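You operate a simulated robot arm through the tools that you are given. There is no shell and no other tool. Be economical: measure what you need, move in short steps, check, and stop when the job is done.

The job below is to be done with a simulated robot arm. You get a single attempt, and the scene is never put back.

TASK
Mill the funnel's granules into the catch tray at the board's speed.
Fine: tray under the outlet, start the mill before the green gate opens, spill nothing; stop once it runs clear and switch off; leave the gate open.

The check looks at the end state, three seconds after you hand in, the way a careful person would. Anything else that was tipped, shoved, dropped, spilled or broken makes it a failure.

THE ROBOT
A 7-joint arm with a two-finger parallel gripper, fixed in place. Base frame: the origin is at the foot of the arm, x ahead of it, y to its left, z up. Lengths are in mm, angles in degrees, forces in N, time in s.
It reaches about 926 mm from its shoulder. Its first joint turns from -115.0 to 115.0 degrees. Payload 3.91 kg.
The TCP is the grasp point between the finger pads, 30 mm short of the fingertips. In the tool frame z runs along the fingers and y along their closing line. The gripper opens to 110 mm. The fingers are 20 mm wide and 10 mm thick; the gripper's body (48 by 112 mm) begins 55 mm behind the TCP.
Orientation is that of the tool frame in the base frame, as a unit quaternion [x, y, z, w]. With the fingers straight down and closing along the base's y, the tool's x points along the base's -x, its y along +y and its z along -z.

THE INTERFACE
- The arm moves only by the tool send_rows. Its argument "deltas" is text: rows parted by semicolons, each of 7 numbers parted by spaces: the shift along the tool's x, y, z in mm, then the turn, a rotation vector about the tool's x, y, z in degrees, then the finger opening in mm, from 0 to 110. In form: x y z ax ay az claw; .... A call has 1 to 20 rows; each row is the pose to reach, as a shift and turn from the pose commanded when the call began, along the tool's axes at that moment. Each row takes 0.2 s and may step no farther than 50 mm and 8.6 degrees from the row before; otherwise, or with a gripper value out of range, the whole call is refused. A pose out of reach is approached as far as the arm can. The call stops where the force on the tool passes 90 N (or 10 N more than at its start, if that is more) or the arm is blocked; 0.2 s more then pass. Each finger travels about 153 mm/s and halts on what it meets, pressing with about 37 N; the grip force reading is that of the motor and also rises with nothing between the fingers. The clock runs only during rows and for 0.2 s after the last one: add rows that repeat a pose to give the fingers time. The reply holds the time, the measured pose of the TCP, the force on the tool along the base axes, the opening and the grip force, in the units named above and with some noise, with the torque about the TCP (base axes, N m) and any sound that the robot's microphone picked up, and new pictures: "show" is both (left out), scene, wrist or none.
- Cameras (640 x 400 px; columns grow to the right, rows downward): "scene" is fixed at [48.9, -501, 1632.6]; the picture's right is [-0.84, 0.55, 0.00], its down [0.51, 0.78, -0.38] and it looks along [-0.21, -0.32, -0.93] (base axes); focal length 214 px, centre (320, 200). "wrist" rides on the gripper at [72, 17, -103] in the tool frame; the picture's right is [-0.23, 0.97, 0.00], its down [-0.76, -0.18, -0.62] and it looks along [-0.61, -0.14, 0.78] (tool axes); focal length 222 px, centre (320, 200). There is no depth. A picture from a camera that has moved, and an enlarged one, comes with that camera's place and axes in the base frame and with its lens.
- raise_lower(by): slides the trunk up (or, below 0, down) by that many mm; the arm rides with it, the base frame stays. It gives what a move gives, with no picture.
- close_up(camera, box): a new picture of the part [left, top, right, bottom] of that camera's present view, enlarged. The clock stands still meanwhile.
- sign_off(): hands the job in; it is judged then, once.

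Work in short steps. Places have to be worked out from the pictures, the camera data and where the tool is seen: move nearer, look again, correct. Check each grasp and each placing, and mend what went wrong. You have 120 turns and 200 pictures in all, those below and enlarged ones among them. Open the gripper and draw the arm clear of the work before you hand the job in, unless the task says otherwise; then end with one line.

The tools are called by a JSON object that holds its "fn" and its "kwargs". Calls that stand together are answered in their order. send_rows: Moves the arm, as the interface text tells. Its arguments: {"type":"object","properties":{"deltas":{"type":"string"},"show":{"type":"string","enum":["both","scene","wrist","none"]}},"required":["deltas"]} The other tools are called the same way: raise_lower (by) slides the trunk up or down; close_up (camera, box) takes an enlarged picture of a part of a camera's view; sign_off () hands the job in.

At the start:

```text
time_s: 0.0
position: [578.4, -332.4, 1455.2]
tcp_rot: [0.0, 1.0, 0.0, 0.0]
wrist_force: [0.3, 1.0, -0.1]
moment: [-0.02, -0.01, 0.01]
width: 109.9
gripper_force: 0.1
trunk travel left (down, up): [-925.0, 65.0]
```

scene: 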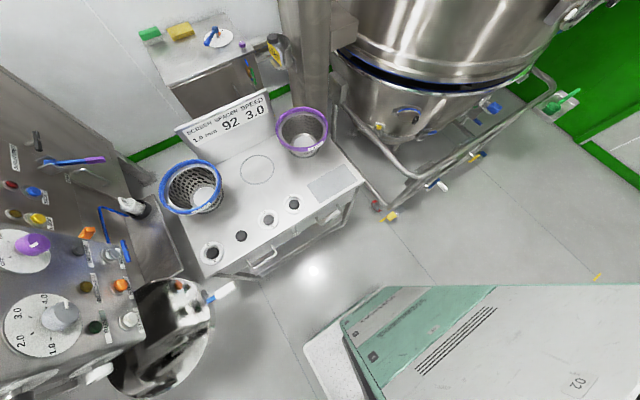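
wrist: 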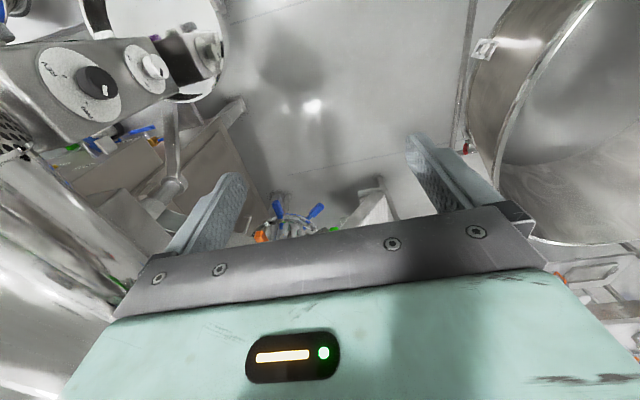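

I'll enlarge the scene's parts first to identify the mill, board, funnel, gate and tray.

{"fn": "close_up", "kwargs": {"camera": "scene", "box": [0, 120, 240, 270]}}

{"fn": "close_up", "kwargs": {"camera": "scene", "box": [0, 250, 240, 400]}}

{"fn": "close_up", "kwargs": {"camera": "scene", "box": [140, 80, 380, 230]}}

{"fn": "close_up", "kwargs": {"camera": "scene", "box": [120, 0, 320, 125]}}

{"fn": "close_up", "kwargs": {"camera": "wrist", "box": [0, 0, 320, 200]}}

```text
2.67 times, centred on (120, 195) of scene
camera zoom: at [48.9, -501.0, 1632.6], right [-0.84, 0.55, 0.0], down [0.51, 0.78, -0.38], along [-0.21, -0.32, -0.93], focal length 572 px, centre (853, 213)
```

zoom: 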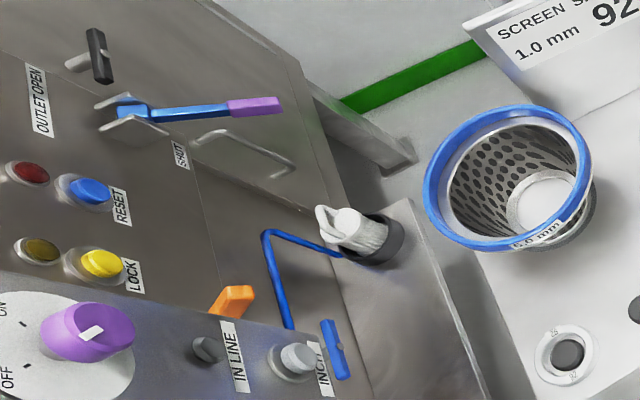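

```text
2.67 times, centred on (120, 325) of scene
camera zoom: at [48.9, -501.0, 1632.6], right [-0.84, 0.55, 0.0], down [0.51, 0.78, -0.38], along [-0.21, -0.32, -0.93], focal length 572 px, centre (853, -133)
```

zoom: 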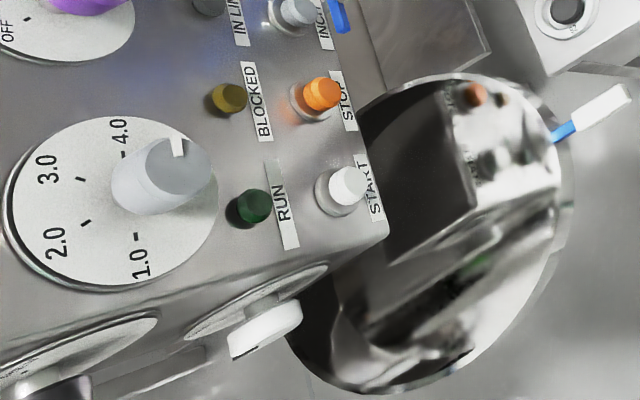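

```text
2.67 times, centred on (260, 155) of scene
camera zoom: at [48.9, -501.0, 1632.6], right [-0.84, 0.55, 0.0], down [0.51, 0.78, -0.38], along [-0.21, -0.32, -0.93], focal length 572 px, centre (480, 320)
```

zoom: 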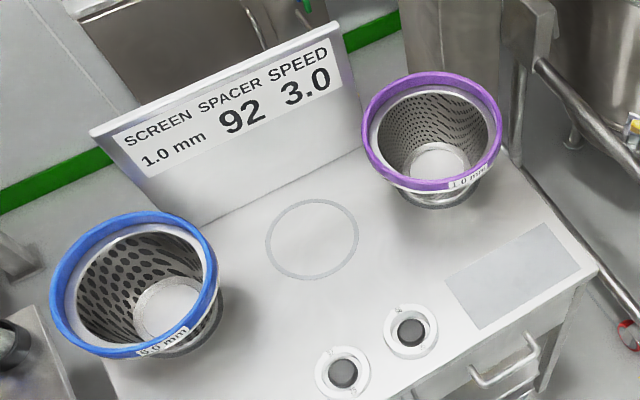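

```text
3.20 times, centred on (220, 62) of scene
camera zoom: at [48.9, -501.0, 1632.6], right [-0.84, 0.55, 0.0], down [0.51, 0.78, -0.38], along [-0.21, -0.32, -0.93], focal length 686 px, centre (640, 640)
```

zoom: 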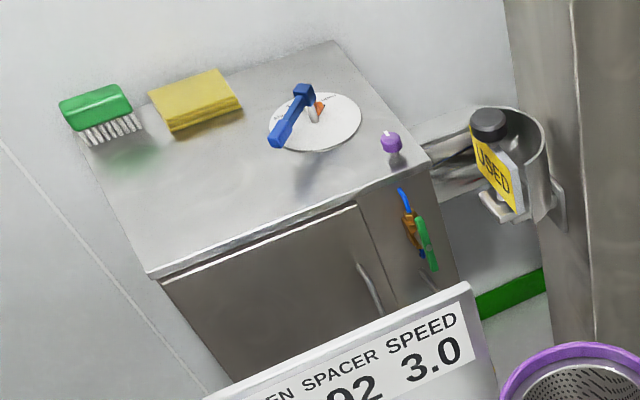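

```text
2.00 times, centred on (160, 100) of wrist
camera zoom: at [505.3, -315.6, 1557.9], right [0.23, 0.97, 0.0], down [0.76, -0.18, 0.62], along [0.61, -0.14, -0.78], focal length 444 px, centre (640, 400)
```

zoom: 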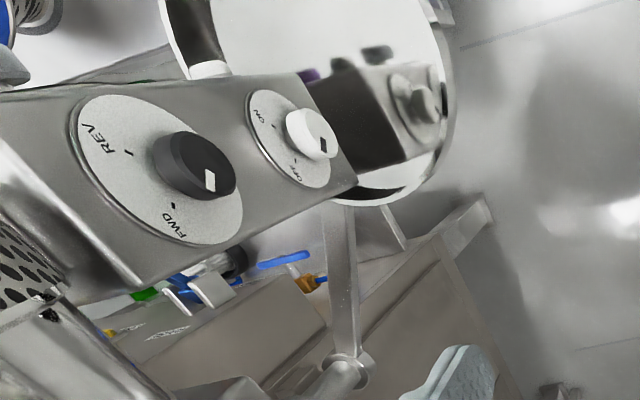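

The panel and mill seem to lie at -y of the tool. I enlarge the rest of the wrist view before moving.

{"fn": "close_up", "kwargs": {"camera": "wrist", "box": [160, 100, 480, 300]}}

{"fn": "close_up", "kwargs": {"camera": "wrist", "box": [0, 100, 160, 200]}}

{"fn": "close_up", "kwargs": {"camera": "scene", "box": [320, 50, 640, 250]}}

{"fn": "close_up", "kwargs": {"camera": "scene", "box": [100, 260, 240, 400]}}

```text
2.00 times, centred on (320, 200) of wrist
camera zoom: at [505.3, -315.6, 1557.9], right [0.23, 0.97, 0.0], down [0.76, -0.18, 0.62], along [0.61, -0.14, -0.78], focal length 444 px, centre (320, 200)
```

zoom: 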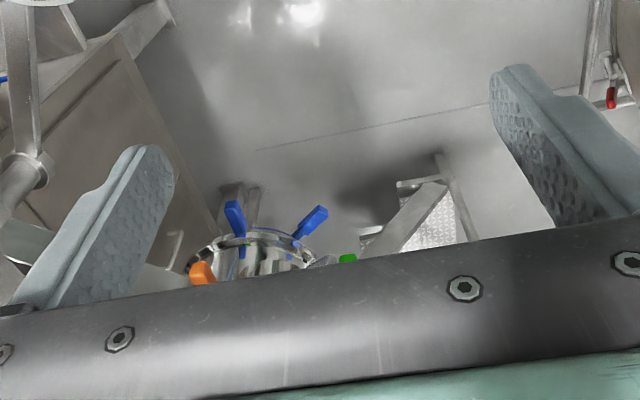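

```text
4.00 times, centred on (80, 150) of wrist
camera zoom: at [505.3, -315.6, 1557.9], right [0.23, 0.97, 0.0], down [0.76, -0.18, 0.62], along [0.61, -0.14, -0.78], focal length 888 px, centre (1280, 400)
```

zoom: 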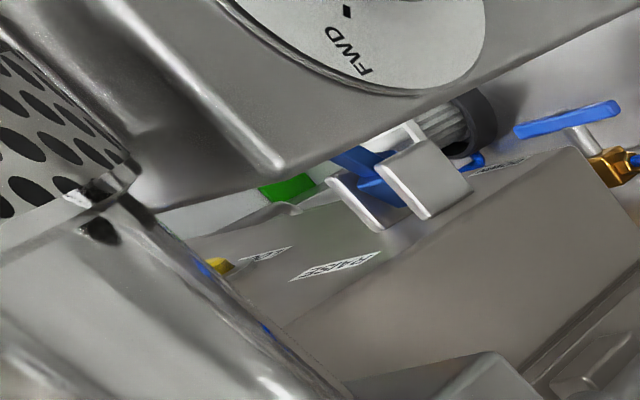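

```text
2.00 times, centred on (480, 150) of scene
camera zoom: at [48.9, -501.0, 1632.6], right [-0.84, 0.55, 0.0], down [0.51, 0.78, -0.38], along [-0.21, -0.32, -0.93], focal length 429 px, centre (0, 300)
```

zoom: 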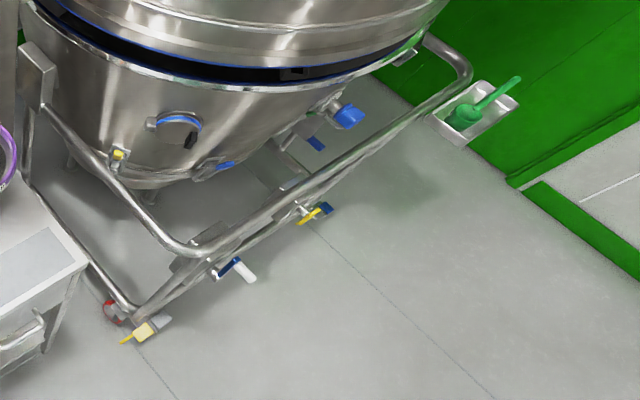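

```text
2.86 times, centred on (170, 330) of scene
camera zoom: at [48.9, -501.0, 1632.6], right [-0.84, 0.55, 0.0], down [0.51, 0.78, -0.38], along [-0.21, -0.32, -0.93], focal length 613 px, centre (749, -171)
```

zoom: 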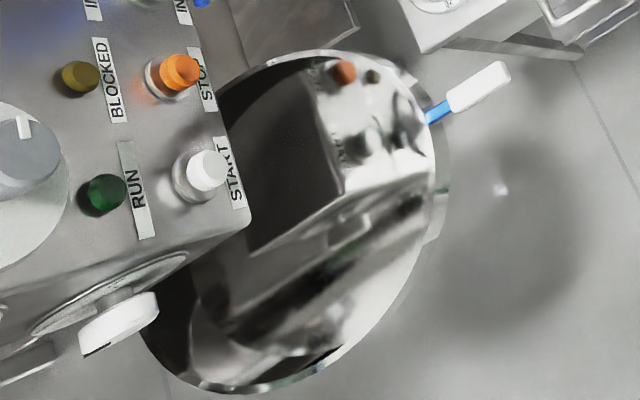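

The operator panel is to the -y side. I turn the gripper 45° in place so the wrist camera faces it.

{"fn": "send_rows", "kwargs": {"deltas": "0 0 0 0 0 8 110;0 0 0 0 0 16 110;0 0 0 0 0 24 110;0 0 0 0 0 32 110;0 0 0 0 0 40 110;0 0 0 0 0 48 110"}}

```text
time_s: 1.4
position: [578.4, -332.3, 1455.1]
tcp_rot: [0.408, 0.913, 0.0, 0.001]
wrist_force: [0.6, 0.0, 0.6]
moment: [0.06, 0.0, 0.01]
width: 109.9
gripper_force: 0.1
trunk travel left (down, up): [-925.0, 65.0]
camera wrist: at [542.1, -267.3, 1558.0], right [0.88, 0.48, 0.0], down [0.38, -0.69, 0.62], along [0.3, -0.55, -0.78], focal length 222 px, centre (320, 200)
```

scene: 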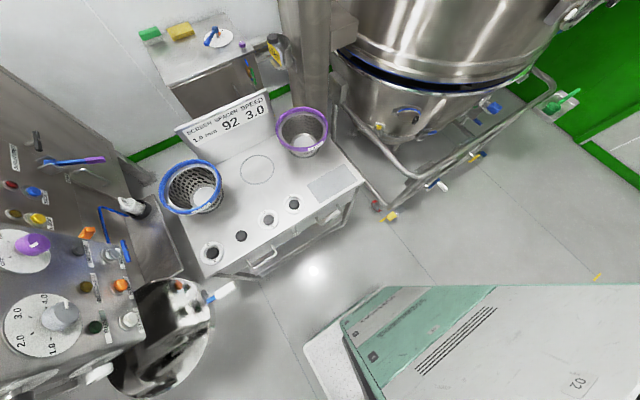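
wrist: 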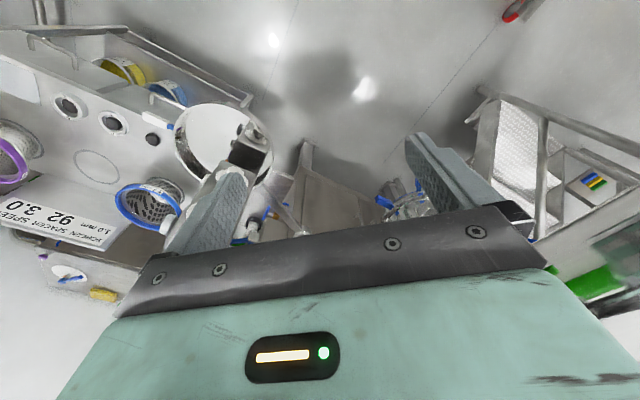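

The wrist picture is upside down (picture bottom = up/far). I enlarge the part where the mill panel and stand are.

{"fn": "close_up", "kwargs": {"camera": "wrist", "box": [160, 80, 480, 280]}}

{"fn": "close_up", "kwargs": {"camera": "wrist", "box": [400, 80, 640, 320]}}

{"fn": "close_up", "kwargs": {"camera": "wrist", "box": [0, 20, 300, 220]}}

```text
2.00 times, centred on (320, 180) of wrist
camera zoom: at [542.1, -267.3, 1558.0], right [0.88, 0.48, 0.0], down [0.38, -0.69, 0.62], along [0.3, -0.55, -0.78], focal length 444 px, centre (320, 240)
```

zoom: 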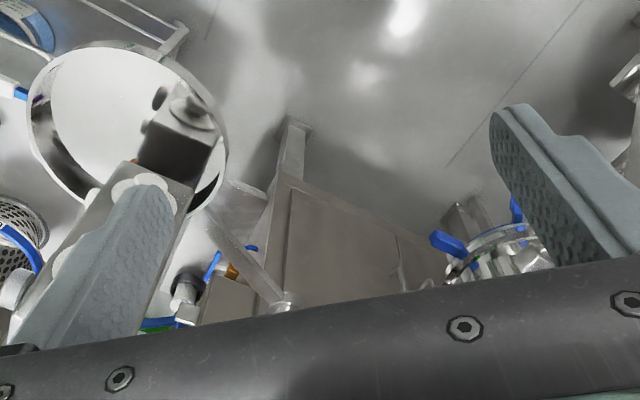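

```text
1.67 times, centred on (520, 200) of wrist
camera zoom: at [542.1, -267.3, 1558.0], right [0.88, 0.48, 0.0], down [0.38, -0.69, 0.62], along [0.3, -0.55, -0.78], focal length 370 px, centre (-13, 200)
```

zoom: 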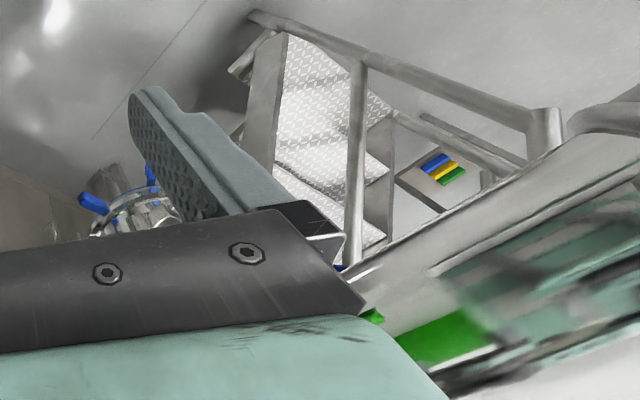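

```text
2.00 times, centred on (150, 120) of wrist
camera zoom: at [542.1, -267.3, 1558.0], right [0.88, 0.48, 0.0], down [0.38, -0.69, 0.62], along [0.3, -0.55, -0.78], focal length 444 px, centre (660, 360)
```

zoom: 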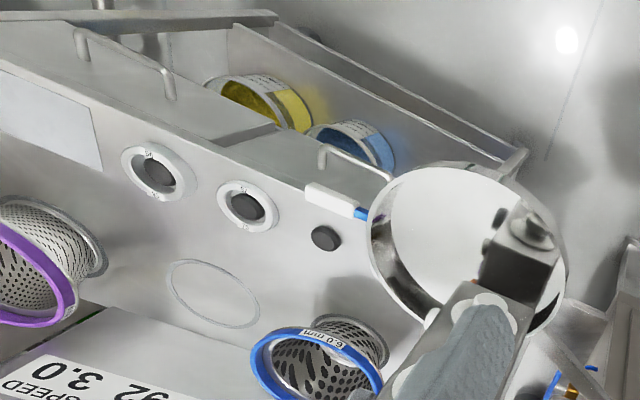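

I keep turning to see what lies straight to -y and behind.

{"fn": "send_rows", "kwargs": {"deltas": "0 0 0 0 0 8 110;0 0 0 0 0 16 110;0 0 0 0 0 24 110;0 0 0 0 0 32 110;0 0 0 0 0 40 110;0 0 0 0 0 48 110", "show": "wrist"}}

```text
time_s: 2.8
position: [577.3, -332.3, 1455.0]
tcp_rot: [0.744, 0.668, 0.0, 0.0]
wrist_force: [0.1, 0.1, -0.3]
moment: [-0.02, 0.01, -0.01]
width: 110.2
gripper_force: 0.0
trunk travel left (down, up): [-925.0, 65.0]
camera wrist: at [602.1, -262.0, 1558.0], right [0.94, -0.33, 0.0], down [-0.26, -0.74, 0.62], along [-0.21, -0.59, -0.78], focal length 222 px, centre (320, 200)
```

wrist: 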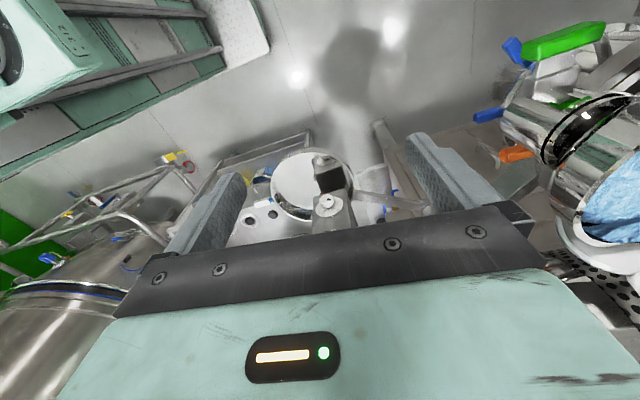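

The funnel with blue granules, green gate handle and clamps is at right. I enlarge it.

{"fn": "close_up", "kwargs": {"camera": "wrist", "box": [460, 10, 640, 310]}}

{"fn": "close_up", "kwargs": {"camera": "wrist", "box": [240, 110, 460, 250]}}

```text
1.33 times, centred on (550, 160) of wrist
camera zoom: at [602.1, -262.0, 1558.0], right [0.94, -0.33, 0.0], down [-0.26, -0.74, 0.62], along [-0.21, -0.59, -0.78], focal length 296 px, centre (13, 253)
```

zoom: 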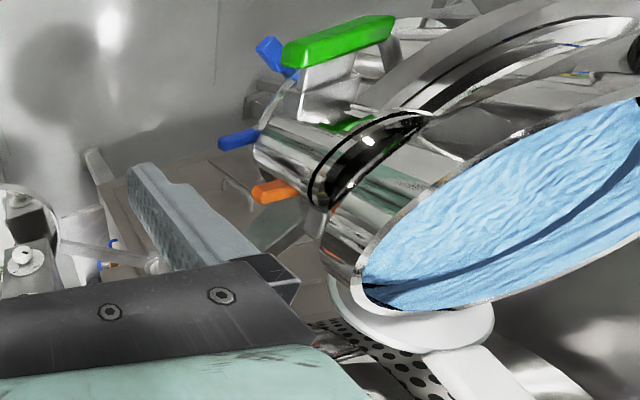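

```text
2.86 times, centred on (350, 180) of wrist
camera zoom: at [602.1, -262.0, 1558.0], right [0.94, -0.33, 0.0], down [-0.26, -0.74, 0.62], along [-0.21, -0.59, -0.78], focal length 635 px, centre (234, 257)
```

zoom: 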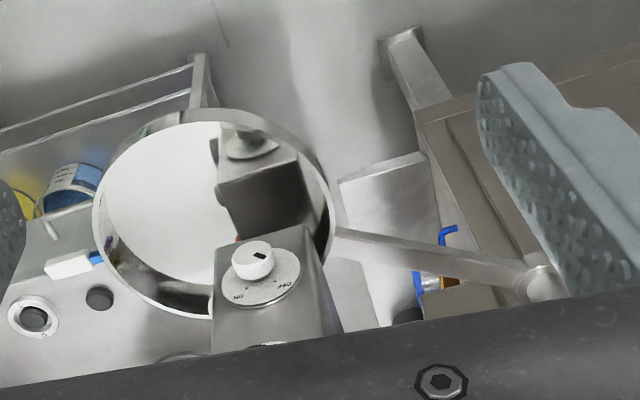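

The funnel stands at +x, -y of the tool. I back the arm off toward -x/+y while turning part way back, to see it between the fingers.

{"fn": "send_rows", "kwargs": {"deltas": "15 -40 0 0 0 -8 110;30 -80 0 0 0 -16 110;45 -120 0 0 0 -24 110;60 -160 0 0 0 -32 110;78 -205 0 0 0 -38 110", "show": "wrist"}}

{"fn": "raise_lower", "kwargs": {"by": 65}}

```text
time_s: 4.0
position: [418.2, -250.0, 1393.1]
tcp_rot: [0.492, 0.87, 0.0, -0.002]
wrist_force: [0.1, 0.7, 0.5]
moment: [-0.06, 0.06, 0.01]
width: 109.8
gripper_force: 0.1
out of reach, approached as far as the arm can: row 4, 5
trunk travel left (down, up): [-925.0, 65.0]
camera wrist: at [394.0, -179.4, 1497.0], right [0.95, 0.31, 0.0], down [0.24, -0.74, 0.62], along [0.19, -0.59, -0.78], focal length 222 px, centre (320, 200)
```

wrist: 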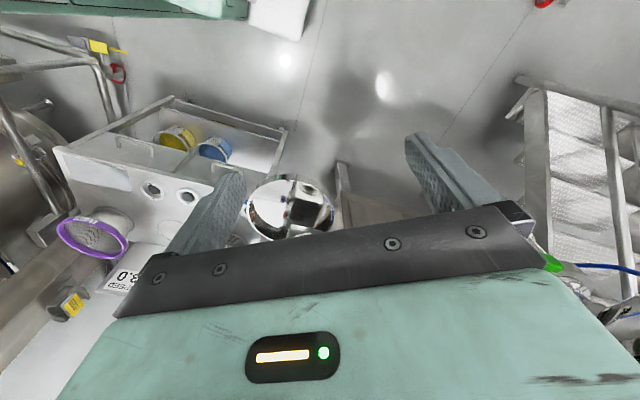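

```text
time_s: 5.0
position: [415.9, -251.6, 1458.2]
tcp_rot: [0.494, 0.869, 0.001, 0.0]
wrist_force: [-0.2, -0.6, 0.6]
moment: [0.01, 0.01, 0.03]
width: 110.1
gripper_force: 0.1
trunk travel left (down, up): [-990.0, 0.0]
```

I tilt the hand ~40° so the fingers point toward the mill; the camera's free upper half will then look across at it.

{"fn": "send_rows", "kwargs": {"deltas": "0 0 0 0 -8 0 110;0 0 0 0 -16 0 110;0 0 0 0 -24 0 110;0 0 0 0 -32 0 110;0 0 0 0 -40 0 110;0 0 0 0 -45 0 110", "show": "wrist"}}

```text
time_s: 6.4
position: [502.5, -265.6, 1458.3]
tcp_rot: [0.457, 0.804, -0.188, 0.332]
wrist_force: [-0.1, 0.1, -0.1]
moment: [0.02, 0.0, 0.02]
width: 110.2
gripper_force: 0.0
out of reach, approached as far as the arm can: row 1, 2, 3, 4, 5, 6
trunk travel left (down, up): [-990.0, 0.0]
camera wrist: at [453.2, -150.5, 1480.7], right [0.92, 0.36, 0.16], down [-0.1, -0.18, 0.98], along [0.38, -0.92, -0.13], focal length 222 px, centre (320, 200)
```

wrist: 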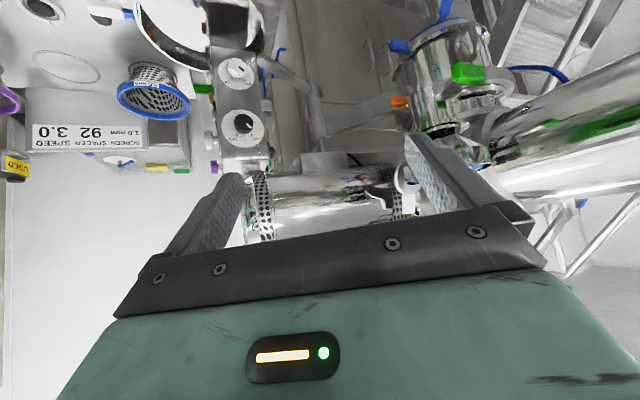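

Good view now (upside down). Enlarging the pieces.

{"fn": "close_up", "kwargs": {"camera": "wrist", "box": [360, 0, 640, 220]}}

{"fn": "close_up", "kwargs": {"camera": "wrist", "box": [180, 0, 430, 230]}}

```text
1.82 times, centred on (500, 110) of wrist
camera zoom: at [453.2, -150.5, 1480.7], right [0.92, 0.36, 0.16], down [-0.1, -0.18, 0.98], along [0.38, -0.92, -0.13], focal length 404 px, centre (-7, 364)
```

zoom: 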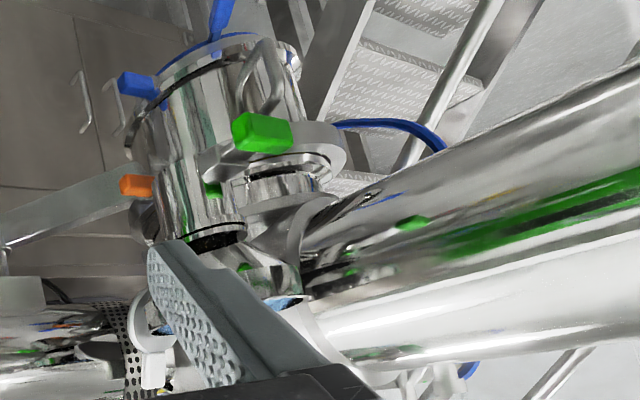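

```text
1.74 times, centred on (305, 115) of wrist
camera zoom: at [453.2, -150.5, 1480.7], right [0.92, 0.36, 0.16], down [-0.1, -0.18, 0.98], along [0.38, -0.92, -0.13], focal length 386 px, centre (346, 348)
```

zoom: 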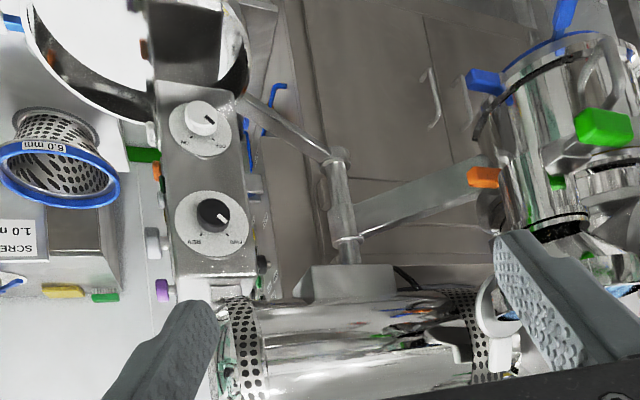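

I lower the trunk to look at the mill from lower down, where the outlet and tray should be.

{"fn": "raise_lower", "kwargs": {"by": -300}}

{"fn": "close_up", "kwargs": {"camera": "wrist", "box": [0, 0, 640, 400]}}

```text
time_s: 9.4
position: [504.1, -266.7, 1158.1]
tcp_rot: [0.457, 0.804, -0.189, 0.33]
wrist_force: [0.2, 1.2, -0.5]
moment: [-0.03, 0.01, 0.03]
width: 110.1
gripper_force: 0.0
trunk travel left (down, up): [-690.0, 300.0]
```

```text
1.00 times, centred on (320, 200) of wrist (not enlarged: the box is as wide or as high as the picture)
camera zoom: at [453.7, -150.6, 1180.4], right [0.92, 0.36, 0.16], down [-0.1, -0.18, 0.98], along [0.38, -0.92, -0.13], focal length 222 px, centre (320, 200)
```

zoom: 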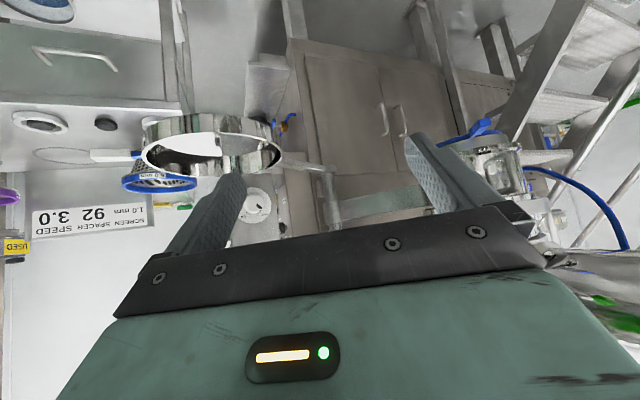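

The mirrored round pan on a swing arm (about (430,-622,1000)) with a blue/white handle seems to be the catch tray; the mill outlet is around (890,-450). I now go up and over to face the control panel along +x.

{"fn": "raise_lower", "kwargs": {"by": 200}}

{"fn": "send_rows", "kwargs": {"deltas": "-2 -41 2 -4.6 0 -4.7 60;-4 -82 4 -9.2 0 -9.3 20;-6 -123 6 -13.8 0 -14 0;-8 -164 9 -18.4 0 -18.6 0;-11 -206 11 -23 0 -23.3 0;-13 -247 13 -27.6 0 -28 0;-15 -288 15 -32.2 0 -32.6 0;-17 -329 18 -36.8 0 -37.2 0;-19 -370 20 -41.5 0 -41.9 0"}}

```text
time_s: 11.6
position: [503.2, -265.7, 1358.8]
tcp_rot: [0.457, 0.804, -0.189, 0.331]
wrist_force: [-1.1, -0.8, -0.8]
moment: [-0.01, -0.04, 0.0]
width: 110.0
gripper_force: 0.0
trunk travel left (down, up): [-890.0, 100.0]
```

```text
time_s: 13.6
position: [198.7, -476.5, 1358.4]
tcp_rot: [0.002, 0.925, -0.002, 0.38]
wrist_force: [-0.8, -1.3, 0.2]
moment: [-0.05, 0.03, -0.04]
width: 0.0
gripper_force: 37.1
out of reach, approached as far as the arm can: row 1, 2, 3, 4, 5
trunk travel left (down, up): [-890.0, 100.0]
camera wrist: at [74.0, -460.2, 1380.7], right [0.16, 0.97, 0.16], down [0.1, -0.18, 0.98], along [0.98, -0.14, -0.13], focal length 222 px, centre (320, 200)
```

scene: 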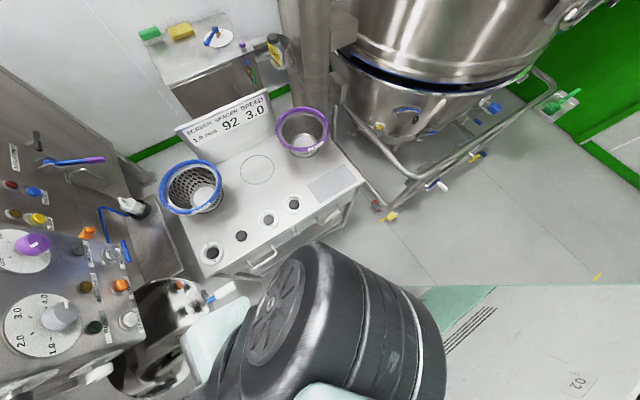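
wrist: 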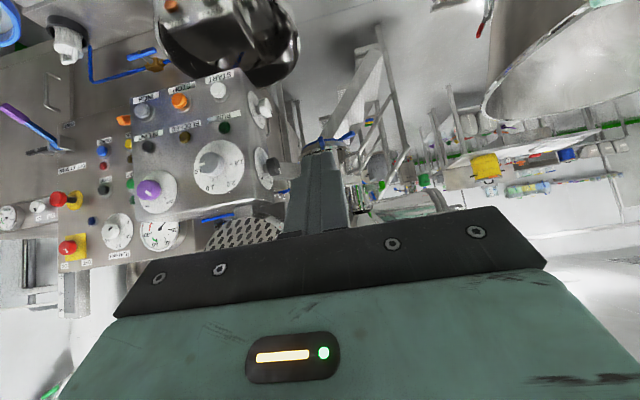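

Excellent panel view. Enlarging it in parts.

{"fn": "close_up", "kwargs": {"camera": "wrist", "box": [100, 60, 300, 185]}}

{"fn": "close_up", "kwargs": {"camera": "wrist", "box": [0, 100, 200, 290]}}

{"fn": "close_up", "kwargs": {"camera": "wrist", "box": [0, 0, 300, 130]}}

{"fn": "close_up", "kwargs": {"camera": "wrist", "box": [280, 60, 640, 220]}}

```text
3.20 times, centred on (200, 122) of wrist
camera zoom: at [74.0, -460.2, 1380.7], right [0.16, 0.97, 0.16], down [0.1, -0.18, 0.98], along [0.98, -0.14, -0.13], focal length 711 px, centre (704, 448)
```

zoom: 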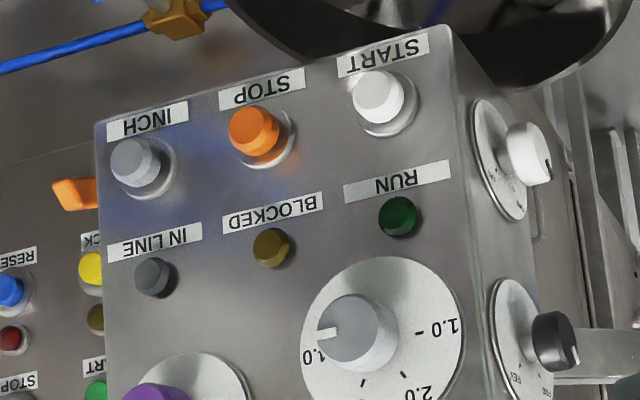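

```text
2.11 times, centred on (100, 195) of wrist
camera zoom: at [74.0, -460.2, 1380.7], right [0.16, 0.97, 0.16], down [0.1, -0.18, 0.98], along [0.98, -0.14, -0.13], focal length 468 px, centre (783, 210)
```

zoom: 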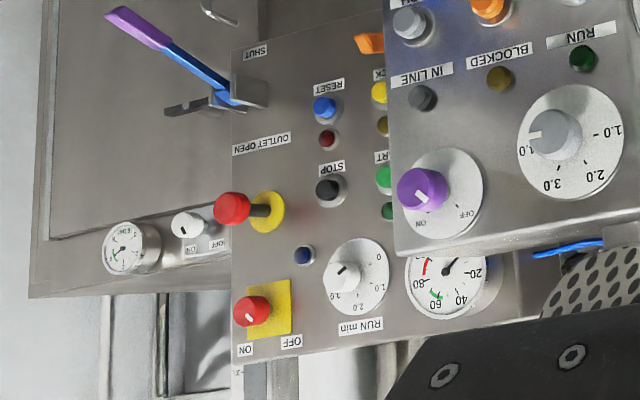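

```text
2.13 times, centred on (150, 65) of wrist
camera zoom: at [74.0, -460.2, 1380.7], right [0.16, 0.97, 0.16], down [0.1, -0.18, 0.98], along [0.98, -0.14, -0.13], focal length 474 px, centre (683, 488)
```

zoom: 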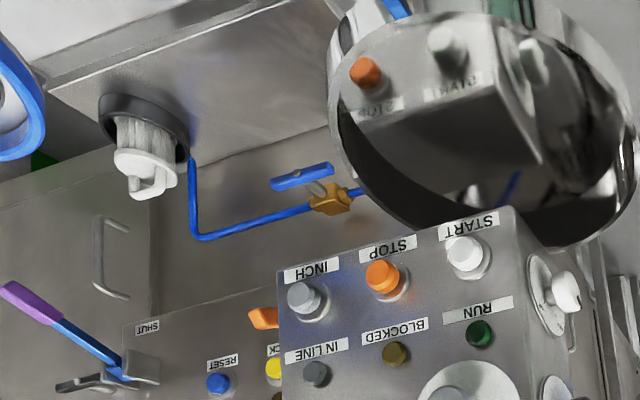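

```text
1.78 times, centred on (460, 140) of wrist
camera zoom: at [74.0, -460.2, 1380.7], right [0.16, 0.97, 0.16], down [0.1, -0.18, 0.98], along [0.98, -0.14, -0.13], focal length 395 px, centre (71, 307)
```

zoom: 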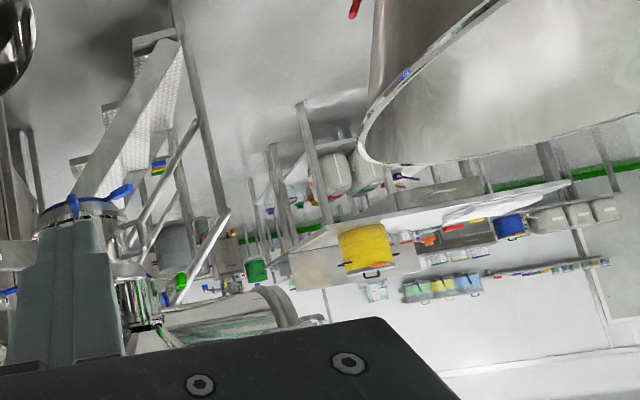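

There are two machines; the near box (INCH/STOP/START, purple ON/OFF, speed dial) belongs to the mill. I estimate START (455,-685,1077), STOP (434,-755,1093), speed knob (430,-695,1227), power knob (424,-825,1260). I move more in front to read it.

{"fn": "send_rows", "kwargs": {"deltas": "-7 -44 4 0 0 0 0;-14 -88 7 0 0 0 0;-21 -132 10 0 0 0 0;-28 -175 14 0 0 0 0", "show": "wrist"}}

{"fn": "close_up", "kwargs": {"camera": "wrist", "box": [160, 60, 400, 210]}}

```text
time_s: 14.6
position: [227.6, -652.8, 1367.7]
tcp_rot: [0.003, 0.925, -0.002, 0.38]
wrist_force: [0.0, 0.8, 0.5]
moment: [-0.05, 0.04, -0.02]
width: 0.1
gripper_force: 37.1
trunk travel left (down, up): [-890.0, 100.0]
camera wrist: at [103.4, -636.4, 1390.5], right [0.17, 0.97, 0.16], down [0.1, -0.18, 0.98], along [0.98, -0.15, -0.13], focal length 222 px, centre (320, 200)
```

wrist: 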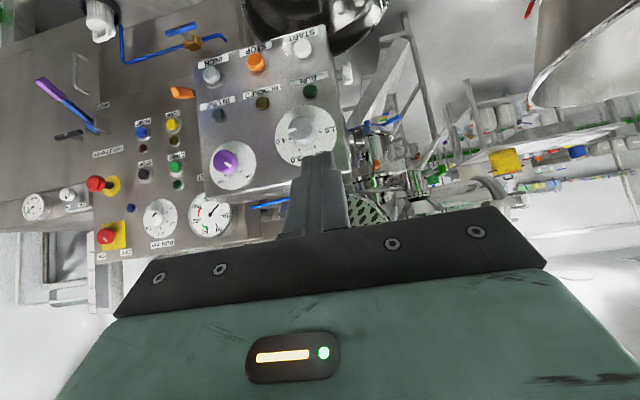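

```text
2.67 times, centred on (280, 135) of wrist
camera zoom: at [103.4, -636.4, 1390.5], right [0.17, 0.97, 0.16], down [0.1, -0.18, 0.98], along [0.98, -0.15, -0.13], focal length 592 px, centre (427, 373)
```

zoom: 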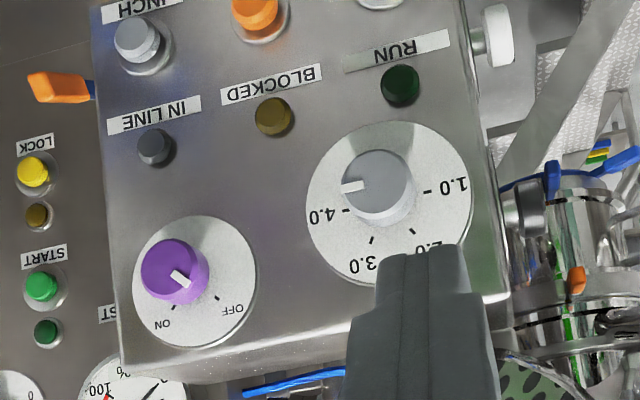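

Triangulated from two views: panel face is vertical near x≈450, START (439,-672,1089), STOP (441,-757,1090), speed knob centre (420,-694,1238, pointing at 4.0), power knob (418,-825,1259, at OFF). Next I look at the tray, its swing arm and the outlet.

{"fn": "send_rows", "kwargs": {"deltas": "-2 39 2 5 0 5 0;-4 77 4 10 0 10 0;-7 116 7 15 0 15.2 0;-9 154 9 20 0 20.3 0;-11 193 11 25 0 25.4 0;-13 231 13 30 0 30.4 0;-15 270 15 35 0 35.5 0", "show": "none"}}

{"fn": "raise_lower", "kwargs": {"by": -150}}

{"fn": "close_up", "kwargs": {"camera": "wrist", "box": [0, 0, 640, 400]}}

```text
time_s: 16.2
position: [229.7, -405.6, 1359.7]
tcp_rot: [0.361, 0.852, -0.139, 0.351]
wrist_force: [-3.0, 0.6, 0.5]
moment: [-0.05, -0.15, 0.07]
width: 0.0
gripper_force: 36.7
out of reach, approached as far as the arm can: row 7
trunk travel left (down, up): [-890.0, 100.0]
```

```text
time_s: 18.0
position: [227.3, -406.0, 1210.4]
tcp_rot: [0.364, 0.852, -0.141, 0.349]
wrist_force: [0.1, 0.2, 0.0]
moment: [-0.01, 0.0, 0.0]
width: 0.0
gripper_force: 37.4
trunk travel left (down, up): [-740.0, 250.0]
```

```text
1.00 times, centred on (320, 200) of wrist (not enlarged: the box is as wide or as high as the picture)
camera zoom: at [153.0, -306.1, 1233.8], right [0.81, 0.56, 0.17], down [-0.06, -0.21, 0.98], along [0.58, -0.8, -0.14], focal length 222 px, centre (320, 200)
```

zoom: 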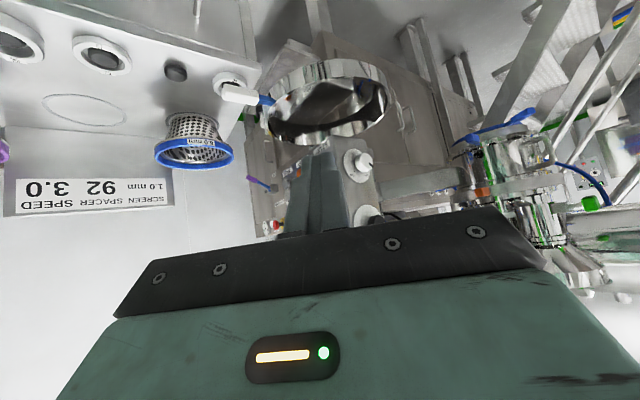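

{"fn": "close_up", "kwargs": {"camera": "wrist", "box": [210, 30, 450, 180]}}

{"fn": "close_up", "kwargs": {"camera": "wrist", "box": [400, 80, 640, 270]}}

```text
2.67 times, centred on (330, 105) of wrist
camera zoom: at [153.0, -306.1, 1233.8], right [0.81, 0.56, 0.17], down [-0.06, -0.21, 0.98], along [0.58, -0.8, -0.14], focal length 592 px, centre (293, 453)
```

zoom: 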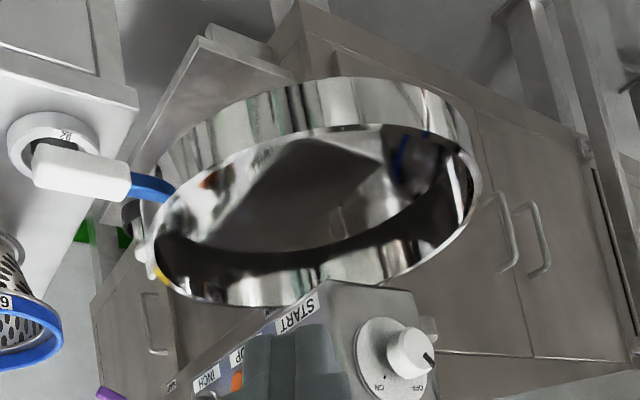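

```text
2.11 times, centred on (520, 175) of wrist
camera zoom: at [153.0, -306.1, 1233.8], right [0.81, 0.56, 0.17], down [-0.06, -0.21, 0.98], along [0.58, -0.8, -0.14], focal length 468 px, centre (-101, 253)
```

zoom: 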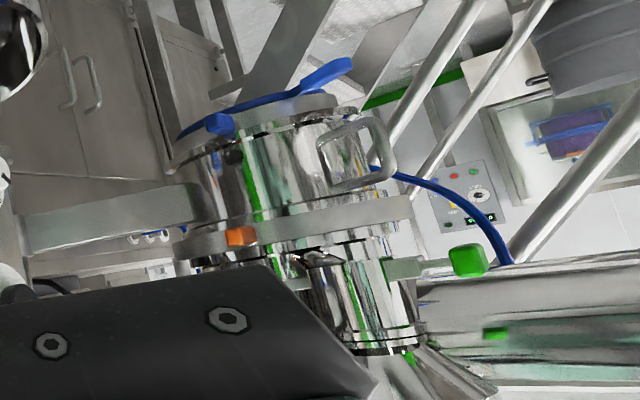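

I move to a viewpoint in front of and above the mill chamber to see the gate, clamps and outlet.

{"fn": "raise_lower", "kwargs": {"by": 220}}

{"fn": "send_rows", "kwargs": {"deltas": "-10 42 10 -1 0 -1 0;-20 84 21 -2 0 -2 0;-30 126 31 -3 0 -3 0;-40 167 42 -4 0 -4 0;-50 209 52 -5 0 -5 0;-60 251 62 -6 0 -6 0;-69 293 73 -7 0 -7 0;-79 334 83 -8.4 0 -8.6 0", "show": "wrist"}}

```text
time_s: 20.3
position: [227.2, -406.2, 1429.6]
tcp_rot: [0.364, 0.852, -0.141, 0.35]
wrist_force: [0.4, 0.0, -0.4]
moment: [-0.01, 0.02, 0.01]
width: 0.1
gripper_force: 36.3
trunk travel left (down, up): [-960.0, 30.0]
```

```text
time_s: 22.1
position: [547.7, -256.3, 1431.0]
tcp_rot: [0.27, 0.885, -0.104, 0.365]
wrist_force: [0.0, -0.4, 0.1]
moment: [0.03, 0.0, 0.01]
width: 0.1
gripper_force: 36.7
out of reach, approached as far as the arm can: row 1, 2, 3, 4, 5, 6, 7
trunk travel left (down, up): [-960.0, 30.0]
camera wrist: at [453.0, -174.0, 1454.1], right [0.67, 0.72, 0.17], down [-0.02, -0.22, 0.98], along [0.74, -0.66, -0.13], focal length 222 px, centre (320, 200)
```

wrist: 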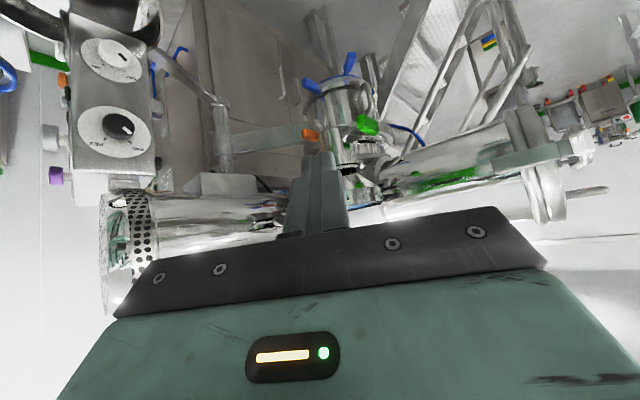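

{"fn": "close_up", "kwargs": {"camera": "wrist", "box": [270, 40, 450, 220]}}

{"fn": "close_up", "kwargs": {"camera": "wrist", "box": [40, 0, 280, 150]}}

{"fn": "close_up", "kwargs": {"camera": "wrist", "box": [380, 90, 640, 240]}}

```text
2.22 times, centred on (360, 130) of wrist
camera zoom: at [453.0, -174.0, 1454.1], right [0.67, 0.72, 0.17], down [-0.02, -0.22, 0.98], along [0.74, -0.66, -0.13], focal length 494 px, centre (231, 356)
```

zoom: 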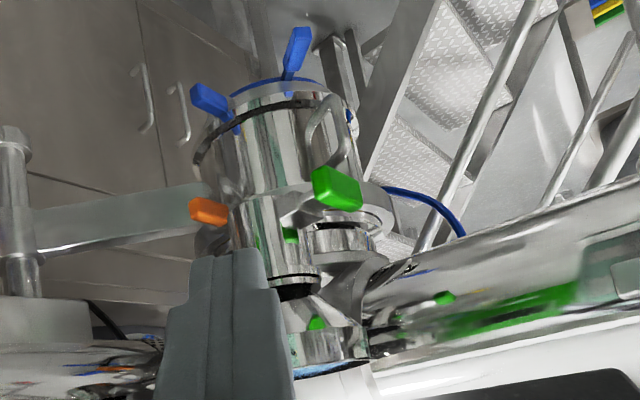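

```text
2.67 times, centred on (160, 75) of wrist
camera zoom: at [453.0, -174.0, 1454.1], right [0.67, 0.72, 0.17], down [-0.02, -0.22, 0.98], along [0.74, -0.66, -0.13], focal length 592 px, centre (747, 533)
```

zoom: 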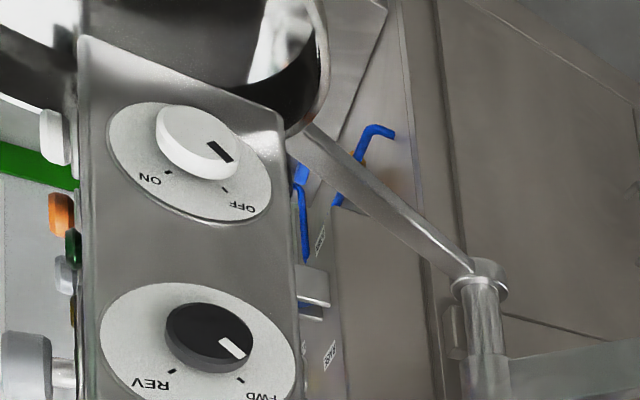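

```text
2.46 times, centred on (510, 165) of wrist
camera zoom: at [453.0, -174.0, 1454.1], right [0.67, 0.72, 0.17], down [-0.02, -0.22, 0.98], along [0.74, -0.66, -0.13], focal length 547 px, centre (-148, 286)
```

zoom: 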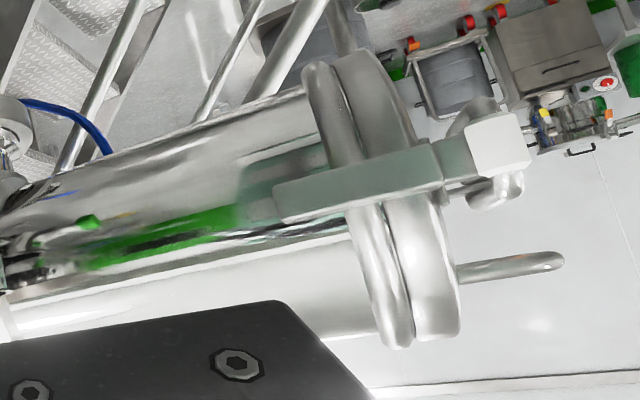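

Green gate handle triangulates to about (837,-360,1270). I shift right and turn for a second angle on the chamber to locate the outlet and gate better.

{"fn": "send_rows", "kwargs": {"deltas": "-4 31 4 4 0 4 0;-8 62 8 8 0 8 0;-12 93 12 12 0 12 0;-16 124 16 16 0 16 0", "show": "both"}}

{"fn": "close_up", "kwargs": {"camera": "wrist", "box": [300, 0, 640, 220]}}

```text
time_s: 23.1
position: [635.7, -165.4, 1433.6]
tcp_rot: [0.444, 0.813, -0.175, 0.333]
wrist_force: [-0.1, 1.3, -0.5]
moment: [0.04, -0.03, 0.03]
width: 0.1
gripper_force: 36.2
trunk travel left (down, up): [-960.0, 30.0]
camera wrist: at [580.9, -53.4, 1456.8], right [0.9, 0.4, 0.17], down [-0.1, -0.2, 0.98], along [0.42, -0.9, -0.14], focal length 222 px, centre (320, 200)
```

scene: 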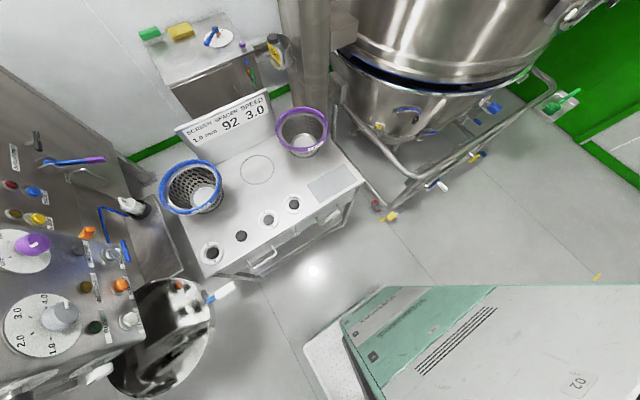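
wrist: 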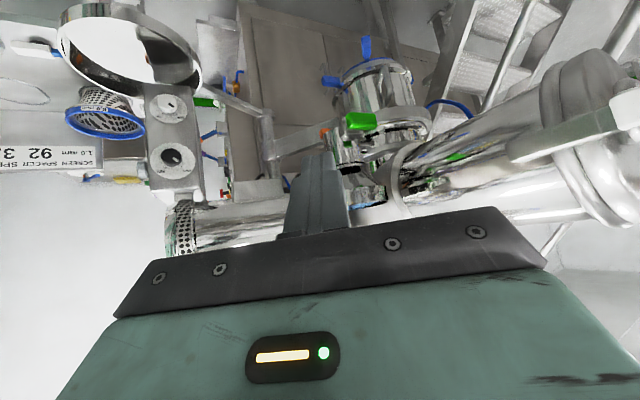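

```text
1.82 times, centred on (470, 110) of wrist
camera zoom: at [580.9, -53.4, 1456.8], right [0.9, 0.4, 0.17], down [-0.1, -0.2, 0.98], along [0.42, -0.9, -0.14], focal length 404 px, centre (47, 364)
```

zoom: 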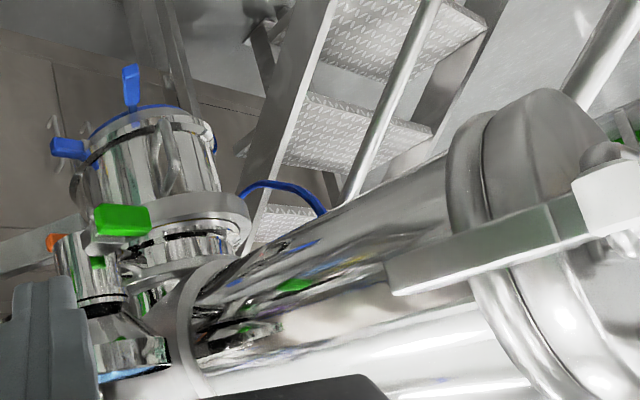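

The outlet (blue ring under the chamber) triangulates far out, ~(1080,-535,960), so reach matters. I step closer sideways for a better look at gate and outlet.

{"fn": "send_rows", "kwargs": {"deltas": "-13 28 13 0 0 0 0;-26 56 26 0 0 0 0;-40 84 40 0 0 0 0", "show": "wrist"}}

{"fn": "close_up", "kwargs": {"camera": "wrist", "box": [280, 20, 480, 220]}}

```text
time_s: 23.9
position: [687.7, -161.1, 1449.1]
tcp_rot: [0.44, 0.815, -0.173, 0.334]
wrist_force: [-0.5, -0.1, 0.3]
moment: [-0.02, 0.02, 0.0]
width: 0.0
gripper_force: 37.3
out of reach, approached as far as the arm can: row 2, 3
trunk travel left (down, up): [-960.0, 30.0]
camera wrist: at [632.9, -49.0, 1473.1], right [0.9, 0.4, 0.17], down [-0.1, -0.2, 0.98], along [0.42, -0.89, -0.14], focal length 222 px, centre (320, 200)
```

wrist: 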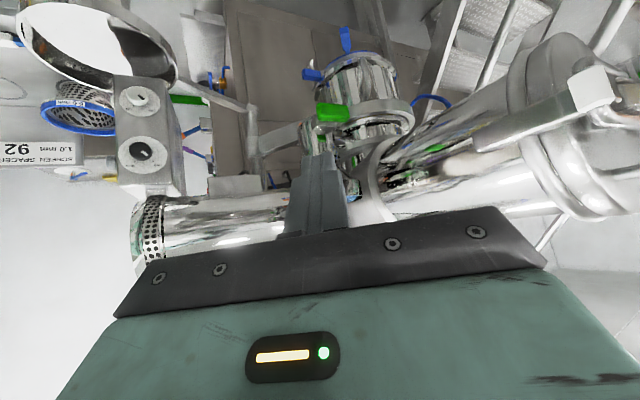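

```text
2.00 times, centred on (380, 120) of wrist
camera zoom: at [632.9, -49.0, 1473.1], right [0.9, 0.4, 0.17], down [-0.1, -0.2, 0.98], along [0.42, -0.89, -0.14], focal length 444 px, centre (200, 360)
```

zoom: 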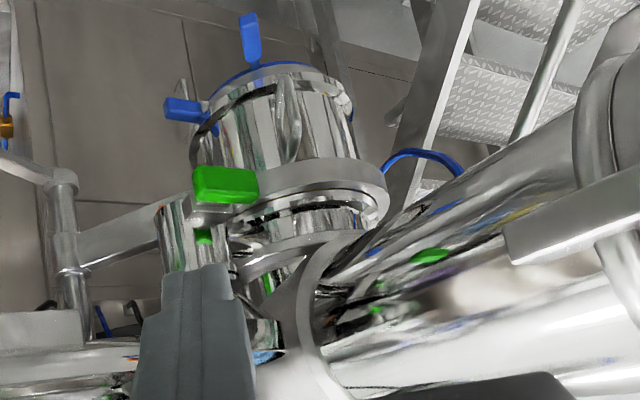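

Knobs of the outlet ring triangulate exactly: (911,-540,1048), (955,-428,1034); outlet axis ≈(1003,-485), z≈1030; tray pivot ≈(794,-854), tray centre (436,-610), rim z≈1000. I now lower in free space and test how far I can reach at that height.

{"fn": "raise_lower", "kwargs": {"by": -440}}

{"fn": "send_rows", "kwargs": {"deltas": "0 0 0 0 -8 0 0;0 0 0 0 -16 0 0;0 0 0 0 -24 0 0;0 0 0 0 -32 0 0;0 0 0 0 -40 0 0", "show": "both"}}

```text
refused: -440 is not a number from -400 to 400
```

```text
time_s: 25.1
position: [655.6, -162.7, 1481.1]
tcp_rot: [0.355, 0.651, -0.314, 0.593]
wrist_force: [0.1, -0.4, 0.1]
moment: [0.0, -0.01, -0.02]
width: 0.3
gripper_force: 37.2
out of reach, approached as far as the arm can: row 2, 3, 4, 5
trunk travel left (down, up): [-960.0, 30.0]
camera wrist: at [609.8, -62.1, 1420.5], right [0.82, 0.52, 0.24], down [-0.46, 0.35, 0.82], along [0.34, -0.78, 0.52], focal length 222 px, centre (320, 200)
```

scene: 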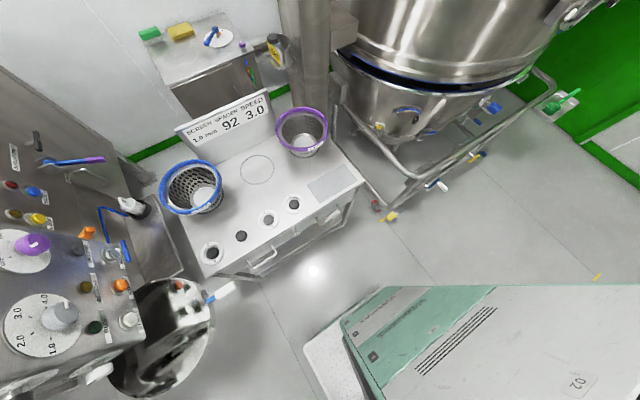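
wrist: 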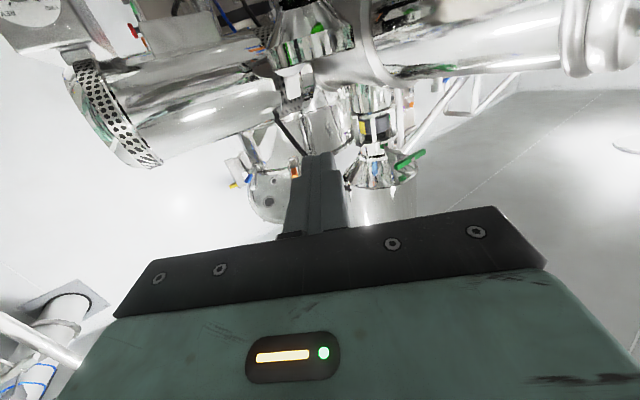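

Interesting: looking upward there is another fitting above. Enlarge.

{"fn": "close_up", "kwargs": {"camera": "wrist", "box": [200, 0, 460, 240]}}

```text
1.67 times, centred on (330, 120) of wrist
camera zoom: at [609.8, -62.1, 1420.5], right [0.82, 0.52, 0.24], down [-0.46, 0.35, 0.82], along [0.34, -0.78, 0.52], focal length 370 px, centre (303, 333)
```

zoom: 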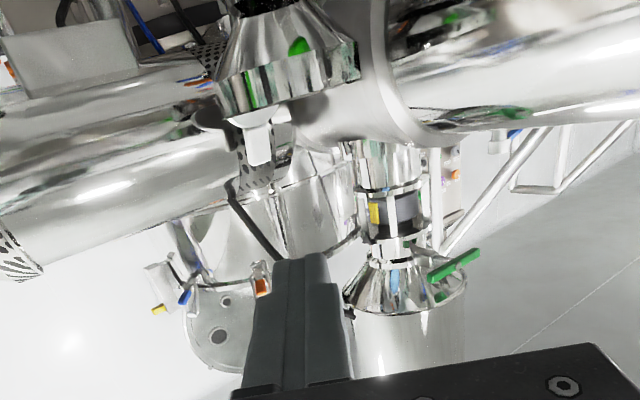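

The near funnel with granules has the green block gate; the overhead valve is another line. Lowering the trunk in two steps to test reach at tray height.

{"fn": "raise_lower", "kwargs": {"by": -400}}

{"fn": "close_up", "kwargs": {"camera": "wrist", "box": [0, 0, 640, 400]}}

```text
time_s: 28.9
position: [656.2, -163.8, 1080.4]
tcp_rot: [0.354, 0.653, -0.313, 0.592]
wrist_force: [0.1, -1.0, 0.1]
moment: [0.04, 0.01, 0.02]
width: 0.0
gripper_force: 37.0
trunk travel left (down, up): [-560.0, 430.0]
```

```text
1.00 times, centred on (320, 200) of wrist (not enlarged: the box is as wide or as high as the picture)
camera zoom: at [609.7, -62.2, 1020.5], right [0.82, 0.52, 0.24], down [-0.45, 0.35, 0.82], along [0.34, -0.78, 0.52], focal length 222 px, centre (320, 200)
```

zoom: 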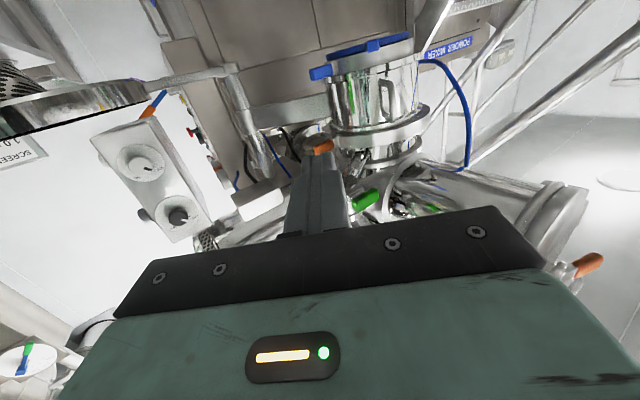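

{"fn": "close_up", "kwargs": {"camera": "wrist", "box": [220, 10, 520, 230]}}

{"fn": "close_up", "kwargs": {"camera": "wrist", "box": [0, 40, 300, 260]}}

```text
1.82 times, centred on (370, 120) of wrist
camera zoom: at [609.7, -62.2, 1020.5], right [0.82, 0.52, 0.24], down [-0.45, 0.35, 0.82], along [0.34, -0.78, 0.52], focal length 404 px, centre (229, 346)
```

zoom: 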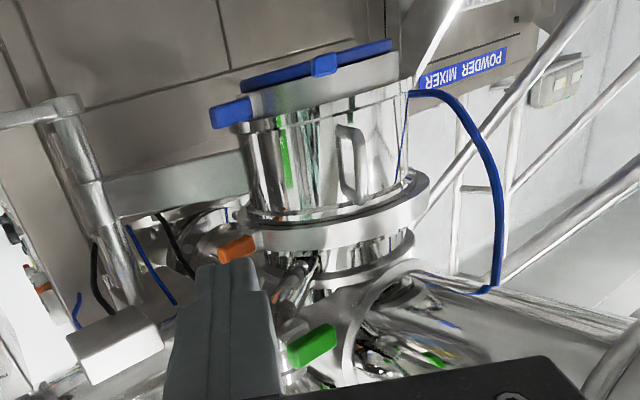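

```text
1.82 times, centred on (150, 150) of wrist
camera zoom: at [609.7, -62.2, 1020.5], right [0.82, 0.52, 0.24], down [-0.45, 0.35, 0.82], along [0.34, -0.78, 0.52], focal length 404 px, centre (629, 291)
```

zoom: 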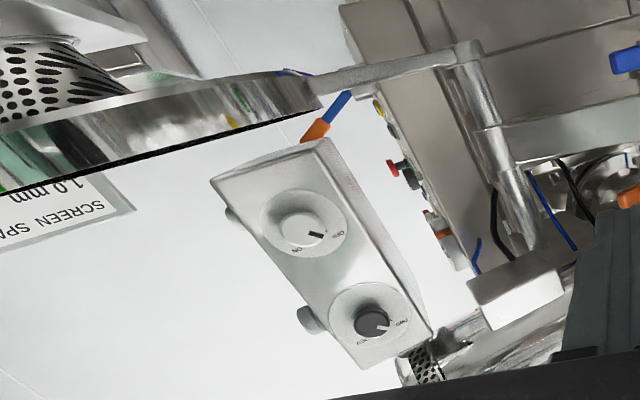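

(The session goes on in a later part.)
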